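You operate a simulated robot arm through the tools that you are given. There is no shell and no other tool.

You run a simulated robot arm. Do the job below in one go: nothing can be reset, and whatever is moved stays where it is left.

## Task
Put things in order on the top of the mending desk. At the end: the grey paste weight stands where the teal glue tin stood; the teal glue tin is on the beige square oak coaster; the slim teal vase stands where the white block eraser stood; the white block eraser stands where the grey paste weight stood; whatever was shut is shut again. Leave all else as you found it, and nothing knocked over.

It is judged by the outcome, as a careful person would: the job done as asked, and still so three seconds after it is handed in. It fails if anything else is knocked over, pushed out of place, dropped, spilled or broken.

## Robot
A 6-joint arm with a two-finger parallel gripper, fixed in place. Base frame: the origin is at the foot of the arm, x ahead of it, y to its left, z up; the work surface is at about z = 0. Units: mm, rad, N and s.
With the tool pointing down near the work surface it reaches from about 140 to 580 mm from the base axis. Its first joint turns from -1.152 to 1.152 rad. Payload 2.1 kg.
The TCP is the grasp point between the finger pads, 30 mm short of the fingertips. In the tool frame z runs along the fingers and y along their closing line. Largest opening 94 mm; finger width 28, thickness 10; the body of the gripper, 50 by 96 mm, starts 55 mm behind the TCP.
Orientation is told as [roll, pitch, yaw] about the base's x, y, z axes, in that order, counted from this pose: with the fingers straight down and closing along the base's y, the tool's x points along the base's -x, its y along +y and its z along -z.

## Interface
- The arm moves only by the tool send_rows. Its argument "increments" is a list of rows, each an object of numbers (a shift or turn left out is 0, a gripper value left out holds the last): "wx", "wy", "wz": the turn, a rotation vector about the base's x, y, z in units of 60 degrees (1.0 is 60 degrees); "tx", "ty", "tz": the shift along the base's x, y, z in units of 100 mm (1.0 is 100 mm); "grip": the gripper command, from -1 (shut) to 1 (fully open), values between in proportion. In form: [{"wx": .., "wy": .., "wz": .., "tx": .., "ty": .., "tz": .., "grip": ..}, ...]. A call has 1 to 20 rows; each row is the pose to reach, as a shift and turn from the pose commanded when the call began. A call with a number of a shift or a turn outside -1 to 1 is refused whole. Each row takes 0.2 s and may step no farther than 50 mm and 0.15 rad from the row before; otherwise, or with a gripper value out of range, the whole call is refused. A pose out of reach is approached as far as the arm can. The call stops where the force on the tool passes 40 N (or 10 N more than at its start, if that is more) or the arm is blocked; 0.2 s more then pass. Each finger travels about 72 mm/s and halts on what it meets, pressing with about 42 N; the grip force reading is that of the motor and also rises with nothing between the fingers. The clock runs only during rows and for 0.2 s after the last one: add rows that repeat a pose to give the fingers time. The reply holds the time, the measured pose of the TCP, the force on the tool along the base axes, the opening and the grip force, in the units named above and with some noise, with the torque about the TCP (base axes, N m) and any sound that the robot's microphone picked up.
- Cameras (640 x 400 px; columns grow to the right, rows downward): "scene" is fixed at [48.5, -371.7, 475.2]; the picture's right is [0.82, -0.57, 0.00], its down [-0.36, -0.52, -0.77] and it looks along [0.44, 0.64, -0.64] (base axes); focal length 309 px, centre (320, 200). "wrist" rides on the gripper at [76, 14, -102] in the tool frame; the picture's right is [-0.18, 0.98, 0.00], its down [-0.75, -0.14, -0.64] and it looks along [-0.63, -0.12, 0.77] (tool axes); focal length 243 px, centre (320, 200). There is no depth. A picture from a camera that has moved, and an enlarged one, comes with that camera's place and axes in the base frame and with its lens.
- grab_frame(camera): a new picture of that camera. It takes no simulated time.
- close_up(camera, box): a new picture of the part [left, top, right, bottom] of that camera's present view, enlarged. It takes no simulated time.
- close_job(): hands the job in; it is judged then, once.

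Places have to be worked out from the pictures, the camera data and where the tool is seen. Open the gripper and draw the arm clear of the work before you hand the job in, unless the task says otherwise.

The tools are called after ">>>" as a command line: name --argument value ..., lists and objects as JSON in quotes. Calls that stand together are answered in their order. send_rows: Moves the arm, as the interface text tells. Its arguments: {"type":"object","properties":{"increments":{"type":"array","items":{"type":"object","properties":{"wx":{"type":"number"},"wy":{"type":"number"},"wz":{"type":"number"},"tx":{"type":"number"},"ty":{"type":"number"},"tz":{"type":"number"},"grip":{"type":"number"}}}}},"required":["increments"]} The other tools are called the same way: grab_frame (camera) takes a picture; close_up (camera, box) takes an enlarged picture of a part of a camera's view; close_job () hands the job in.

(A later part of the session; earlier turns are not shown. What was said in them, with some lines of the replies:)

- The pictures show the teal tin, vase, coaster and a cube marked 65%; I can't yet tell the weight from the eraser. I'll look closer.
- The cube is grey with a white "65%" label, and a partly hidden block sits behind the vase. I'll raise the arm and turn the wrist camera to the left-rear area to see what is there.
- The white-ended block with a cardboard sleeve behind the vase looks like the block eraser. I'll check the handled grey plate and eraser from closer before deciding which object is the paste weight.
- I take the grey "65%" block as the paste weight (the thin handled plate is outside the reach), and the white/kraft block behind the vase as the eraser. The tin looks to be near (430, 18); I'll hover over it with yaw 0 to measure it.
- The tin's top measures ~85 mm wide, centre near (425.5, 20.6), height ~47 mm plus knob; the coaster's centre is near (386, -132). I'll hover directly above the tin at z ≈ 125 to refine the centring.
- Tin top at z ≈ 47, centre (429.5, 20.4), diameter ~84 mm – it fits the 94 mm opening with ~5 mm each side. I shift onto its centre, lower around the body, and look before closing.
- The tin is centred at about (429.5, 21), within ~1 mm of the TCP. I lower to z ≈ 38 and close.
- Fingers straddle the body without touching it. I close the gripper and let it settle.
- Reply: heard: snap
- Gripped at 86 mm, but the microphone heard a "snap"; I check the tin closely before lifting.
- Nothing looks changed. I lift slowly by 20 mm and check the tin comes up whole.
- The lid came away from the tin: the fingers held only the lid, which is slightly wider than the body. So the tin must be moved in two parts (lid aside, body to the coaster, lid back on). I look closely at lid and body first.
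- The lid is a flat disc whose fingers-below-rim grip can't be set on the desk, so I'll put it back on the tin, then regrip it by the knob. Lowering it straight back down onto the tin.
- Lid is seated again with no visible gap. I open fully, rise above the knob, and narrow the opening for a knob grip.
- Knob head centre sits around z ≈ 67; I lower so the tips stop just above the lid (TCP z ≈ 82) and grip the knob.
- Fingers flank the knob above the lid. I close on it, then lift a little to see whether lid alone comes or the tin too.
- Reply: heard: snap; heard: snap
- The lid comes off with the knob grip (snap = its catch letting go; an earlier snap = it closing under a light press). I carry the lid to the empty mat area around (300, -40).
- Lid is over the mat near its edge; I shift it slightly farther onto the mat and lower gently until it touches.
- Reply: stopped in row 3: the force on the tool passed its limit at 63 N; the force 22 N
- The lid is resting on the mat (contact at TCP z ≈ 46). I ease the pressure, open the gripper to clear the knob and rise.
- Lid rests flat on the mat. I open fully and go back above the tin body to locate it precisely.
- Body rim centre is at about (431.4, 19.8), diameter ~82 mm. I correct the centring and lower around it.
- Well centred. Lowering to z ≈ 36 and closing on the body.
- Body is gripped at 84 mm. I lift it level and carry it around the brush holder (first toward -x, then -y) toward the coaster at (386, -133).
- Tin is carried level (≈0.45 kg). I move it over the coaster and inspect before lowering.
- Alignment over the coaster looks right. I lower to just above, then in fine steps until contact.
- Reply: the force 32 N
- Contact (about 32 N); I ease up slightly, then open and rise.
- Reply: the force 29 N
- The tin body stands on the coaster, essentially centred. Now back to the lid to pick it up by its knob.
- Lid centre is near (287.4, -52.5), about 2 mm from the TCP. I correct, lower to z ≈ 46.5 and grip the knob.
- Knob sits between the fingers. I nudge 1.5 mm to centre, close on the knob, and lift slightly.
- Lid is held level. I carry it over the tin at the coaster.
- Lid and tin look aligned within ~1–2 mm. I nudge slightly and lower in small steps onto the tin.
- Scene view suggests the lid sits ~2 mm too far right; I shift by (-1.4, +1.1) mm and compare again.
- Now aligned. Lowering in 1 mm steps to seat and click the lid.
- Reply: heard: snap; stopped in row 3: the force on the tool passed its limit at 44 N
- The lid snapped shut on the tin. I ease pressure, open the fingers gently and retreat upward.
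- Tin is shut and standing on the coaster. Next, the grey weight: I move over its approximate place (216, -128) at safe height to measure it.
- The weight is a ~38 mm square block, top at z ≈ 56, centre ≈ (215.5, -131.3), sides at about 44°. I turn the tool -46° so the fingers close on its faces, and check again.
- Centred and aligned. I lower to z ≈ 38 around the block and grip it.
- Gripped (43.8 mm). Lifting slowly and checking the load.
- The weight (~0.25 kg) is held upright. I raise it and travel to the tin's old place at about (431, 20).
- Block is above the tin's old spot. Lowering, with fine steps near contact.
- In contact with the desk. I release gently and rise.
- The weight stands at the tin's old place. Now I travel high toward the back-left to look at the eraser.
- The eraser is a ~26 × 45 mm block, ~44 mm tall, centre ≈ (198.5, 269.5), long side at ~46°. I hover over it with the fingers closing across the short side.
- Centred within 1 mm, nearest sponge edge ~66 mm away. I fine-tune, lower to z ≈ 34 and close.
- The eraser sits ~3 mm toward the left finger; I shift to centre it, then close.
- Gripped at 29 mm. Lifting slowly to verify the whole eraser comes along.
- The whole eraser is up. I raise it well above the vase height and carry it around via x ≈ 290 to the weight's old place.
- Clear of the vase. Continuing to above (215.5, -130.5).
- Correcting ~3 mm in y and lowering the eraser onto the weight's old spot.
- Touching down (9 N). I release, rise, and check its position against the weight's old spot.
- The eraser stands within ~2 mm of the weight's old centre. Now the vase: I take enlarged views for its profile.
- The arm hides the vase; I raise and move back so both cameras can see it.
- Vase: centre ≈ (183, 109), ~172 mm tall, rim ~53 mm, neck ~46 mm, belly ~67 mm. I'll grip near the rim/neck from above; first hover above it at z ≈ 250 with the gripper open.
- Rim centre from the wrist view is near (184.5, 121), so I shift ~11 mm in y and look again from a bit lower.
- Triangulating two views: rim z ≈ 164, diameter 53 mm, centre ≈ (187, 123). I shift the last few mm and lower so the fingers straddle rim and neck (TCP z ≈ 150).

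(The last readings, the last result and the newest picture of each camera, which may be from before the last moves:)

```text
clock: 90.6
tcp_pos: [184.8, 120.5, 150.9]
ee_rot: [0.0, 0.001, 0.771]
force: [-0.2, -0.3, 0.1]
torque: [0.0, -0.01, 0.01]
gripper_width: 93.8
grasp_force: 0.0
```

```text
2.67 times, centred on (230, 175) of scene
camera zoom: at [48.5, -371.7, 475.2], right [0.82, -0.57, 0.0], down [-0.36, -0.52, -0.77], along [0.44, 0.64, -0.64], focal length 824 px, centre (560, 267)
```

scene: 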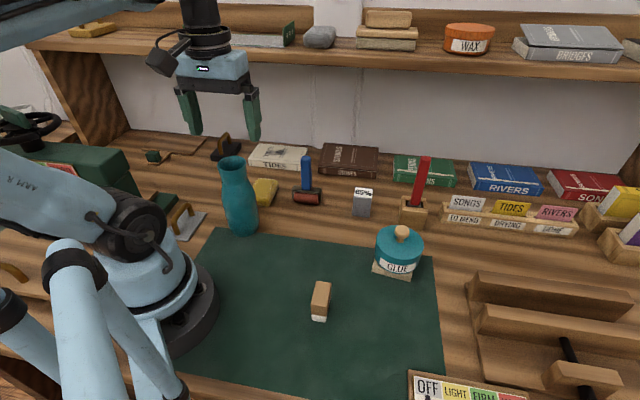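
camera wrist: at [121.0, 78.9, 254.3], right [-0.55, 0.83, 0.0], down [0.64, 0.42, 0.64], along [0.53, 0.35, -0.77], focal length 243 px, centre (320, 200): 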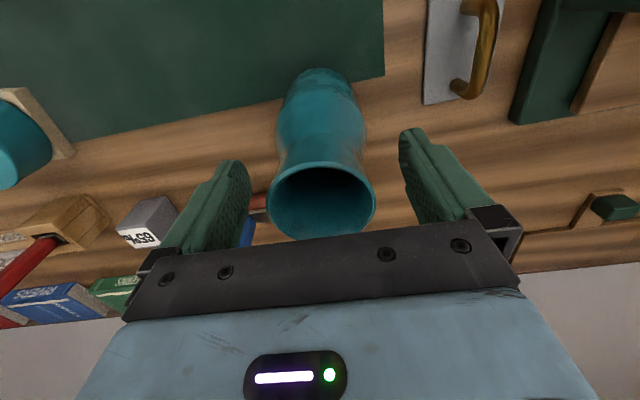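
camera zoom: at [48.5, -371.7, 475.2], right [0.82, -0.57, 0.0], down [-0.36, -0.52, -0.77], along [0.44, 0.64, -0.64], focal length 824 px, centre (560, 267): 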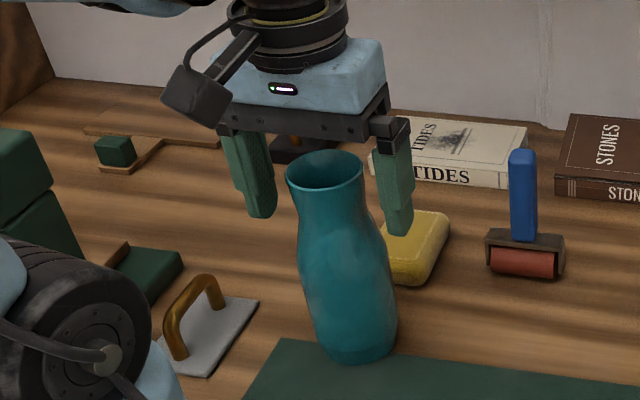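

Rim is centred between the fingers. I close gradually.

>>> send_rows --increments '[{"grip": 0.6}, {"grip": 0.35}, {"grip": 0.2}, {"grip": 0.1}, {"grip": 0.08}, {"grip": 0.08}]'

>>> close_up --camera "scene" --box '[190, 120, 270, 250]'

>>> grab_frame --camera "wrist"

```text
clock: 92.0
tcp_pos: [185.4, 122.7, 152.1]
ee_rot: [0.001, 0.001, 0.771]
force: [0.4, -0.2, -0.1]
torque: [-0.01, -0.02, 0.0]
gripper_width: 52.8
grasp_force: 41.9
```

```text
3.08 times, centred on (230, 185) of scene
camera zoom: at [48.5, -371.7, 475.2], right [0.82, -0.57, 0.0], down [-0.36, -0.52, -0.77], along [0.44, 0.64, -0.64], focal length 951 px, centre (597, 246)
```

zoom: 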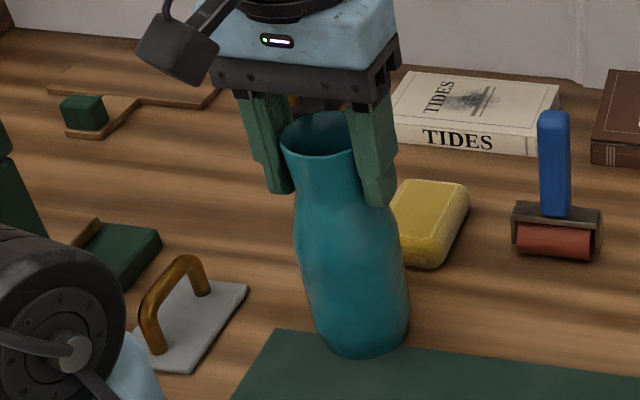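

```text
taken
camera wrist: at [120.9, 78.9, 254.4], right [-0.55, 0.83, 0.0], down [0.64, 0.42, 0.64], along [0.53, 0.35, -0.77], focal length 243 px, centre (320, 200)
```

wrist: 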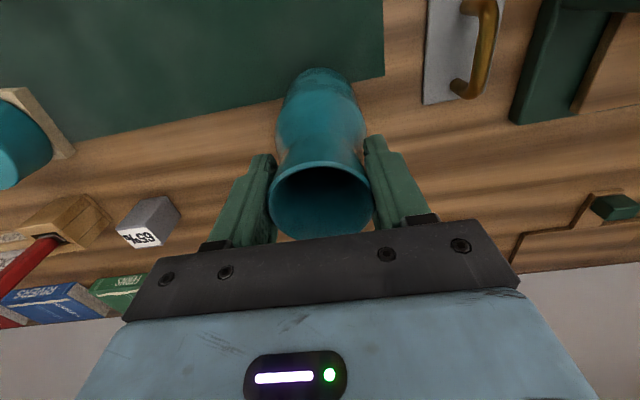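

Gripped at 52.8 mm across the rim. Lifting gently and checking the vase hangs straight.

>>> send_rows --increments '[{"tz": 0.03}, {"tz": 0.1}, {"tz": 0.2}, {"tz": 0.35}, {"tz": 0.5}, {"tz": 0.5}]'

>>> close_up --camera "scene" --box '[180, 90, 290, 250]'

>>> grab_frame --camera "wrist"

```text
clock: 93.4
tcp_pos: [184.2, 121.5, 200.5]
ee_rot: [0.001, 0.001, 0.768]
force: [0.5, -1.0, -2.2]
torque: [-0.02, -0.01, 0.0]
gripper_width: 53.2
grasp_force: 42.5
```

```text
2.50 times, centred on (235, 170) of scene
camera zoom: at [48.5, -371.7, 475.2], right [0.82, -0.57, 0.0], down [-0.36, -0.52, -0.77], along [0.44, 0.64, -0.64], focal length 773 px, centre (532, 275)
```

zoom: 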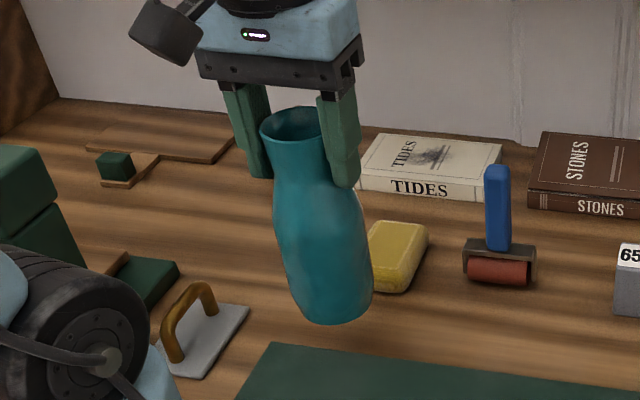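

```text
taken
camera wrist: at [121.0, 79.0, 303.7], right [-0.55, 0.83, 0.0], down [0.64, 0.42, 0.64], along [0.53, 0.35, -0.77], focal length 243 px, centre (320, 200)
```

wrist: 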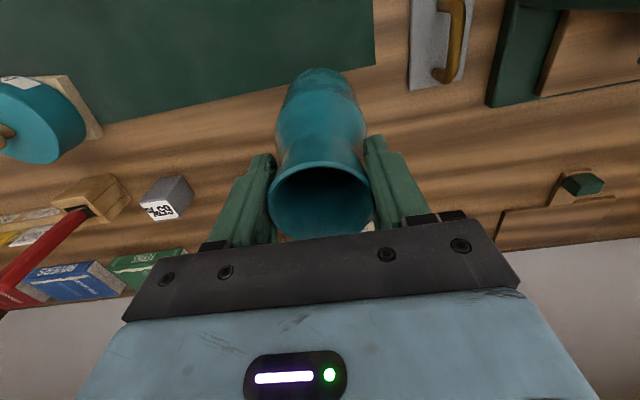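

Vase hangs straight. I carry it to the eraser's old spot (≈ (200, 269.5)).

>>> send_rows --increments '[{"ty": 0.2}, {"ty": 0.45, "tx": 0.02}, {"ty": 0.7, "tx": 0.05}, {"ty": 0.9, "tx": 0.07}, {"ty": 0.98, "tx": 0.08}]'

>>> send_rows --increments '[{"ty": 0.2, "tx": 0.03}, {"ty": 0.4, "tx": 0.06}, {"ty": 0.495, "tx": 0.06}, {"ty": 0.495, "tx": 0.06, "tz": -0.1}, {"ty": 0.495, "tx": 0.06, "tz": -0.25}, {"ty": 0.495, "tx": 0.06, "tz": -0.25}]'

>>> grab_frame --camera "wrist"

>>> close_up --camera "scene" --box '[170, 70, 290, 220]'

```text
clock: 94.6
tcp_pos: [194.7, 221.3, 200.2]
ee_rot: [0.0, 0.002, 0.77]
force: [-0.5, 0.1, -3.7]
torque: [0.0, 0.02, -0.01]
gripper_width: 52.9
grasp_force: 42.2
```

```text
clock: 96.0
tcp_pos: [201.3, 270.4, 175.9]
ee_rot: [0.0, 0.002, 0.769]
force: [0.2, -0.1, -2.9]
torque: [-0.02, 0.02, -0.03]
gripper_width: 52.9
grasp_force: 41.7
```

```text
taken
camera wrist: at [136.5, 226.7, 278.0], right [-0.55, 0.83, 0.0], down [0.64, 0.42, 0.64], along [0.53, 0.35, -0.77], focal length 243 px, centre (320, 200)
```

wrist: 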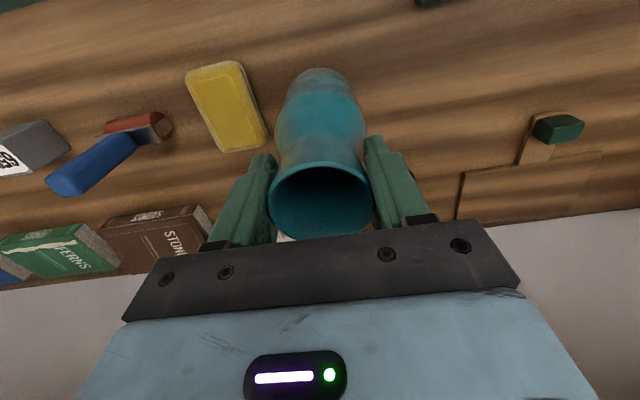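

```text
2.67 times, centred on (230, 145) of scene
camera zoom: at [48.5, -371.7, 475.2], right [0.82, -0.57, 0.0], down [-0.36, -0.52, -0.77], along [0.44, 0.64, -0.64], focal length 824 px, centre (560, 347)
```

zoom: 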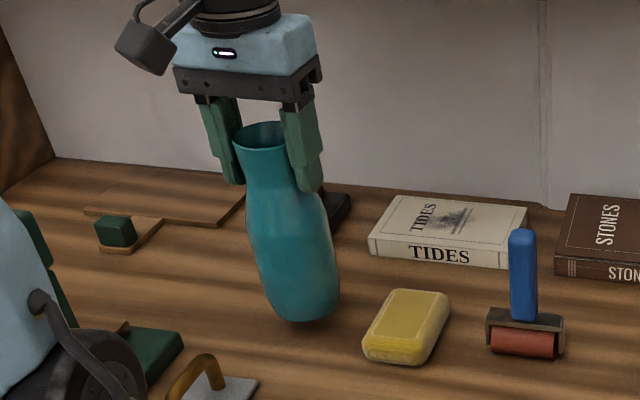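

Above the spot, vase upright. Lowering ~21 mm, then fine steps to contact.

>>> send_rows --increments '[{"tz": -0.08}, {"tz": -0.15}, {"tz": -0.19}, {"tz": -0.215}, {"tz": -0.215}]'

>>> send_rows --increments '[{"tz": -0.005}, {"tz": -0.01}, {"tz": -0.015}, {"tz": -0.015}]'

>>> close_up --camera "scene" --box '[180, 90, 280, 220]'

```text
clock: 97.2
tcp_pos: [199.3, 269.5, 154.6]
ee_rot: [-0.001, 0.003, 0.77]
force: [-0.3, 0.2, -1.7]
torque: [-0.02, 0.01, 0.01]
gripper_width: 53.0
grasp_force: 41.9
```

```text
clock: 98.2
tcp_pos: [199.3, 269.6, 151.7]
ee_rot: [-0.001, 0.001, 0.77]
force: [-0.2, -0.1, -3.8]
torque: [-0.03, 0.0, -0.02]
gripper_width: 52.8
grasp_force: 41.8
```

```text
3.08 times, centred on (230, 155) of scene
camera zoom: at [48.5, -371.7, 475.2], right [0.82, -0.57, 0.0], down [-0.36, -0.52, -0.77], along [0.44, 0.64, -0.64], focal length 951 px, centre (597, 338)
```

zoom: 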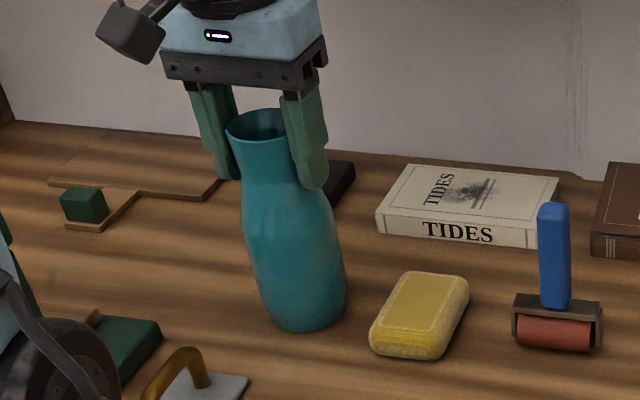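

Not touching yet (still carrying weight). I continue in half-millimetre steps.

>>> send_rows --increments '[{"tz": -0.005}, {"tz": -0.01}, {"tz": -0.01}]'

```text
clock: 99.0
tcp_pos: [199.9, 268.8, 151.1]
ee_rot: [0.001, 0.002, 0.771]
force: [0.2, -0.8, -0.2]
torque: [0.01, -0.01, -0.01]
gripper_width: 53.0
grasp_force: 41.9
```

>>> send_rows --increments '[{"tz": -0.004}, {"tz": -0.006}, {"tz": -0.006}]'

```text
clock: 99.8
tcp_pos: [200.1, 269.8, 150.8]
ee_rot: [0.0, 0.002, 0.767]
force: [-1.6, -5.9, 32.7]
torque: [-0.15, 0.15, 0.03]
gripper_width: 53.0
grasp_force: 42.3
```

Firm contact; I ease back to near-zero force and open slowly.

>>> send_rows --increments '[{"tz": 0.005}, {"tz": 0.005}]'

>>> send_rows --increments '[{"grip": 0.15}, {"grip": 0.25}, {"grip": 0.5}, {"grip": 0.9}, {"grip": 1.0}, {"grip": 1.0}]'

>>> grab_frame --camera "wrist"

>>> close_up --camera "scene" --box '[180, 90, 280, 220]'

```text
clock: 100.4
tcp_pos: [199.2, 270.0, 150.4]
ee_rot: [0.0, 0.001, 0.77]
force: [0.2, -3.5, 24.6]
torque: [-0.24, 0.07, -0.07]
gripper_width: 53.0
grasp_force: 42.0
```

```text
clock: 101.8
tcp_pos: [201.1, 269.0, 151.2]
ee_rot: [-0.001, 0.001, 0.769]
force: [0.6, -0.2, 0.3]
torque: [0.0, 0.05, -0.01]
gripper_width: 94.3
grasp_force: 0.1
```

```text
taken
camera wrist: at [135.5, 226.6, 254.2], right [-0.55, 0.83, 0.0], down [0.64, 0.42, 0.64], along [0.53, 0.35, -0.77], focal length 243 px, centre (320, 200)
```

wrist: 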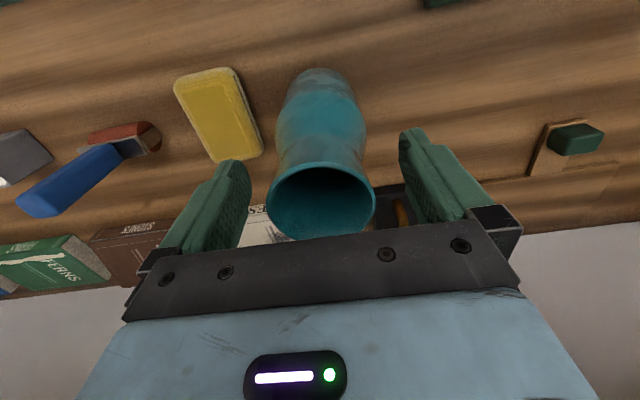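

```text
3.08 times, centred on (230, 155) of scene
camera zoom: at [48.5, -371.7, 475.2], right [0.82, -0.57, 0.0], down [-0.36, -0.52, -0.77], along [0.44, 0.64, -0.64], focal length 951 px, centre (597, 338)
```

zoom: 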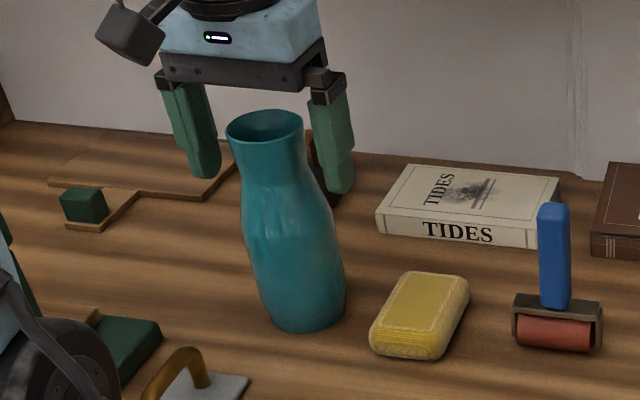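

The vase stands freely and the fingers are clear. I rise straight up and draw the arm back to its starting area.

>>> send_rows --increments '[{"tz": 0.2}, {"tz": 0.5}, {"tz": 0.8}, {"tz": 1.0}]'

>>> send_rows --increments '[{"tz": 0.1, "tx": 0.2, "ty": -0.2}, {"tz": 0.1, "tx": 0.4, "ty": -0.45, "wz": -0.13}, {"tz": 0.1, "tx": 0.6, "ty": -0.7, "wz": -0.26}, {"tz": 0.1, "tx": 0.8, "ty": -1.0, "wz": -0.39}]'

>>> send_rows --increments '[{"ty": -0.4, "wz": -0.1}, {"ty": -0.8, "wz": -0.2}, {"ty": -1.0, "wz": -0.3}, {"ty": -1.0, "wz": -0.34}]'

>>> send_rows --increments '[{"ty": -0.4}, {"ty": -0.77}, {"ty": -0.77}]'

>>> grab_frame --camera "scene"

>>> grab_frame --camera "wrist"

```text
clock: 102.8
tcp_pos: [200.1, 270.0, 252.5]
ee_rot: [-0.001, 0.001, 0.77]
force: [-0.2, 1.6, -0.1]
torque: [-0.02, -0.04, 0.01]
gripper_width: 94.0
grasp_force: 0.0
```

```text
clock: 103.8
tcp_pos: [279.7, 169.1, 263.4]
ee_rot: [0.002, 0.001, 0.359]
force: [0.5, -0.4, -0.3]
torque: [0.0, -0.02, 0.02]
gripper_width: 94.0
grasp_force: 0.1
```

```text
clock: 104.8
tcp_pos: [278.7, 69.0, 261.8]
ee_rot: [0.0, 0.002, 0.005]
force: [-0.4, 0.2, -0.1]
torque: [-0.01, 0.03, 0.0]
gripper_width: 93.6
grasp_force: 0.1
```

```text
clock: 105.6
tcp_pos: [280.0, -8.8, 262.4]
ee_rot: [0.001, 0.003, 0.006]
force: [0.0, -0.3, 1.0]
torque: [-0.01, 0.01, 0.01]
gripper_width: 93.9
grasp_force: 0.0
```

```text
taken
```

scene: 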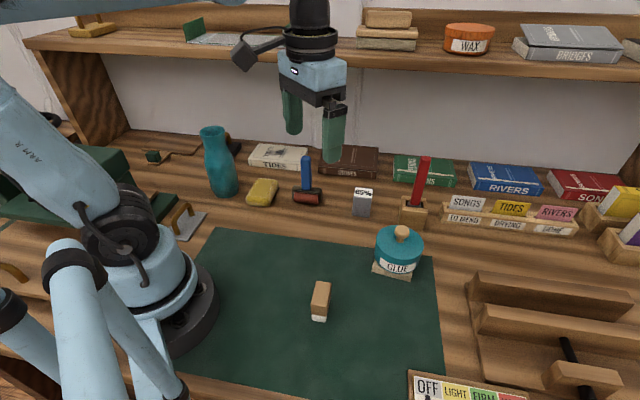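

```text
taken
camera wrist: at [204.0, 3.9, 366.0], right [0.18, 0.98, 0.0], down [0.76, -0.14, 0.64], along [0.63, -0.11, -0.77], focal length 243 px, centre (320, 200)
```

wrist: 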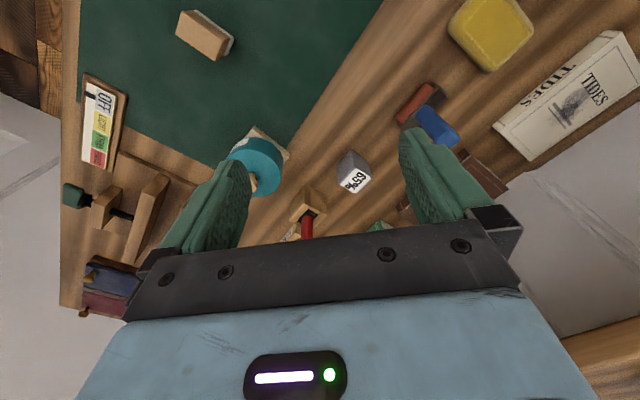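

Everything looks in place; a last close check of the tin on the coaster and the other moved objects.

>>> close_up --camera "scene" --box '[260, 220, 460, 345]'

>>> close_up --camera "scene" --box '[355, 215, 435, 285]'

>>> close_up --camera "scene" --box '[120, 120, 380, 280]'

```text
3.20 times, centred on (360, 282) of scene
camera zoom: at [48.4, -371.7, 475.2], right [0.82, -0.57, 0.0], down [-0.36, -0.52, -0.77], along [0.44, 0.64, -0.64], focal length 989 px, centre (192, -64)
```

zoom: 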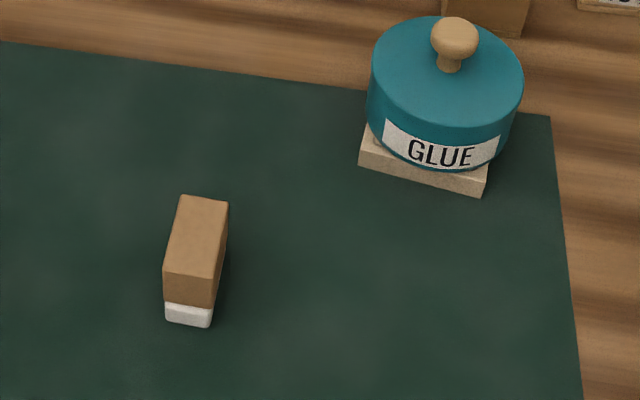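

```text
5.71 times, centred on (395, 250) of scene
camera zoom: at [48.4, -371.7, 475.2], right [0.82, -0.57, 0.0], down [-0.36, -0.52, -0.77], along [0.44, 0.64, -0.64], focal length 1766 px, centre (-109, -86)
```

zoom: 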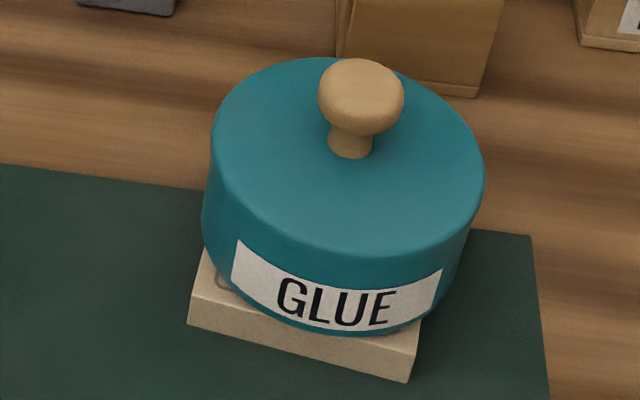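

```text
2.46 times, centred on (250, 200) of scene
camera zoom: at [48.4, -371.7, 475.2], right [0.82, -0.57, 0.0], down [-0.36, -0.52, -0.77], along [0.44, 0.64, -0.64], focal length 761 px, centre (492, 200)
```

zoom: 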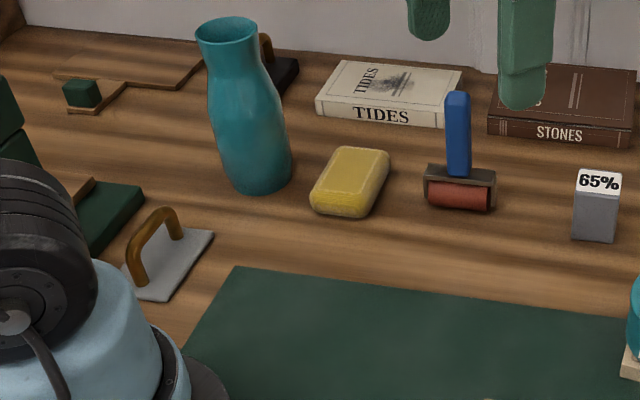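

The lid is seated and the coaster hasn't moved. The weight, eraser and vase stand upright at their new places, nothing else was disturbed, and the gripper is open and clear, so I hand the job in.

>>> close_job

```text
The job is handed in.
```

I've handed the job in. All four objects are where you asked and nothing was knocked over.

- **Grey paste weight:** it stands where the teal glue tin stood. I took the grey block marked "65%" to be the paste weight. A grey plate with a handle was the other possibility, but it was thin and just outside the arm's reach.
- **Teal glue tin:** it stands on the oak coaster with its lid shut. The lid came off when I first lifted the tin, so I set it on the mat and moved the open tin. I then pressed the lid back on until it clicked. The coaster stayed where it was.
- **White block eraser:** it stands where the weight stood, an estimated 1 to 5 mm from the exact spot. I took the white block with the brown upper part to be the eraser.
- **Slim teal vase:** it stands upright where the eraser stood.

The gripper is open and the arm is back near where it started. In the last pictures the other items on the desk looked unmoved.
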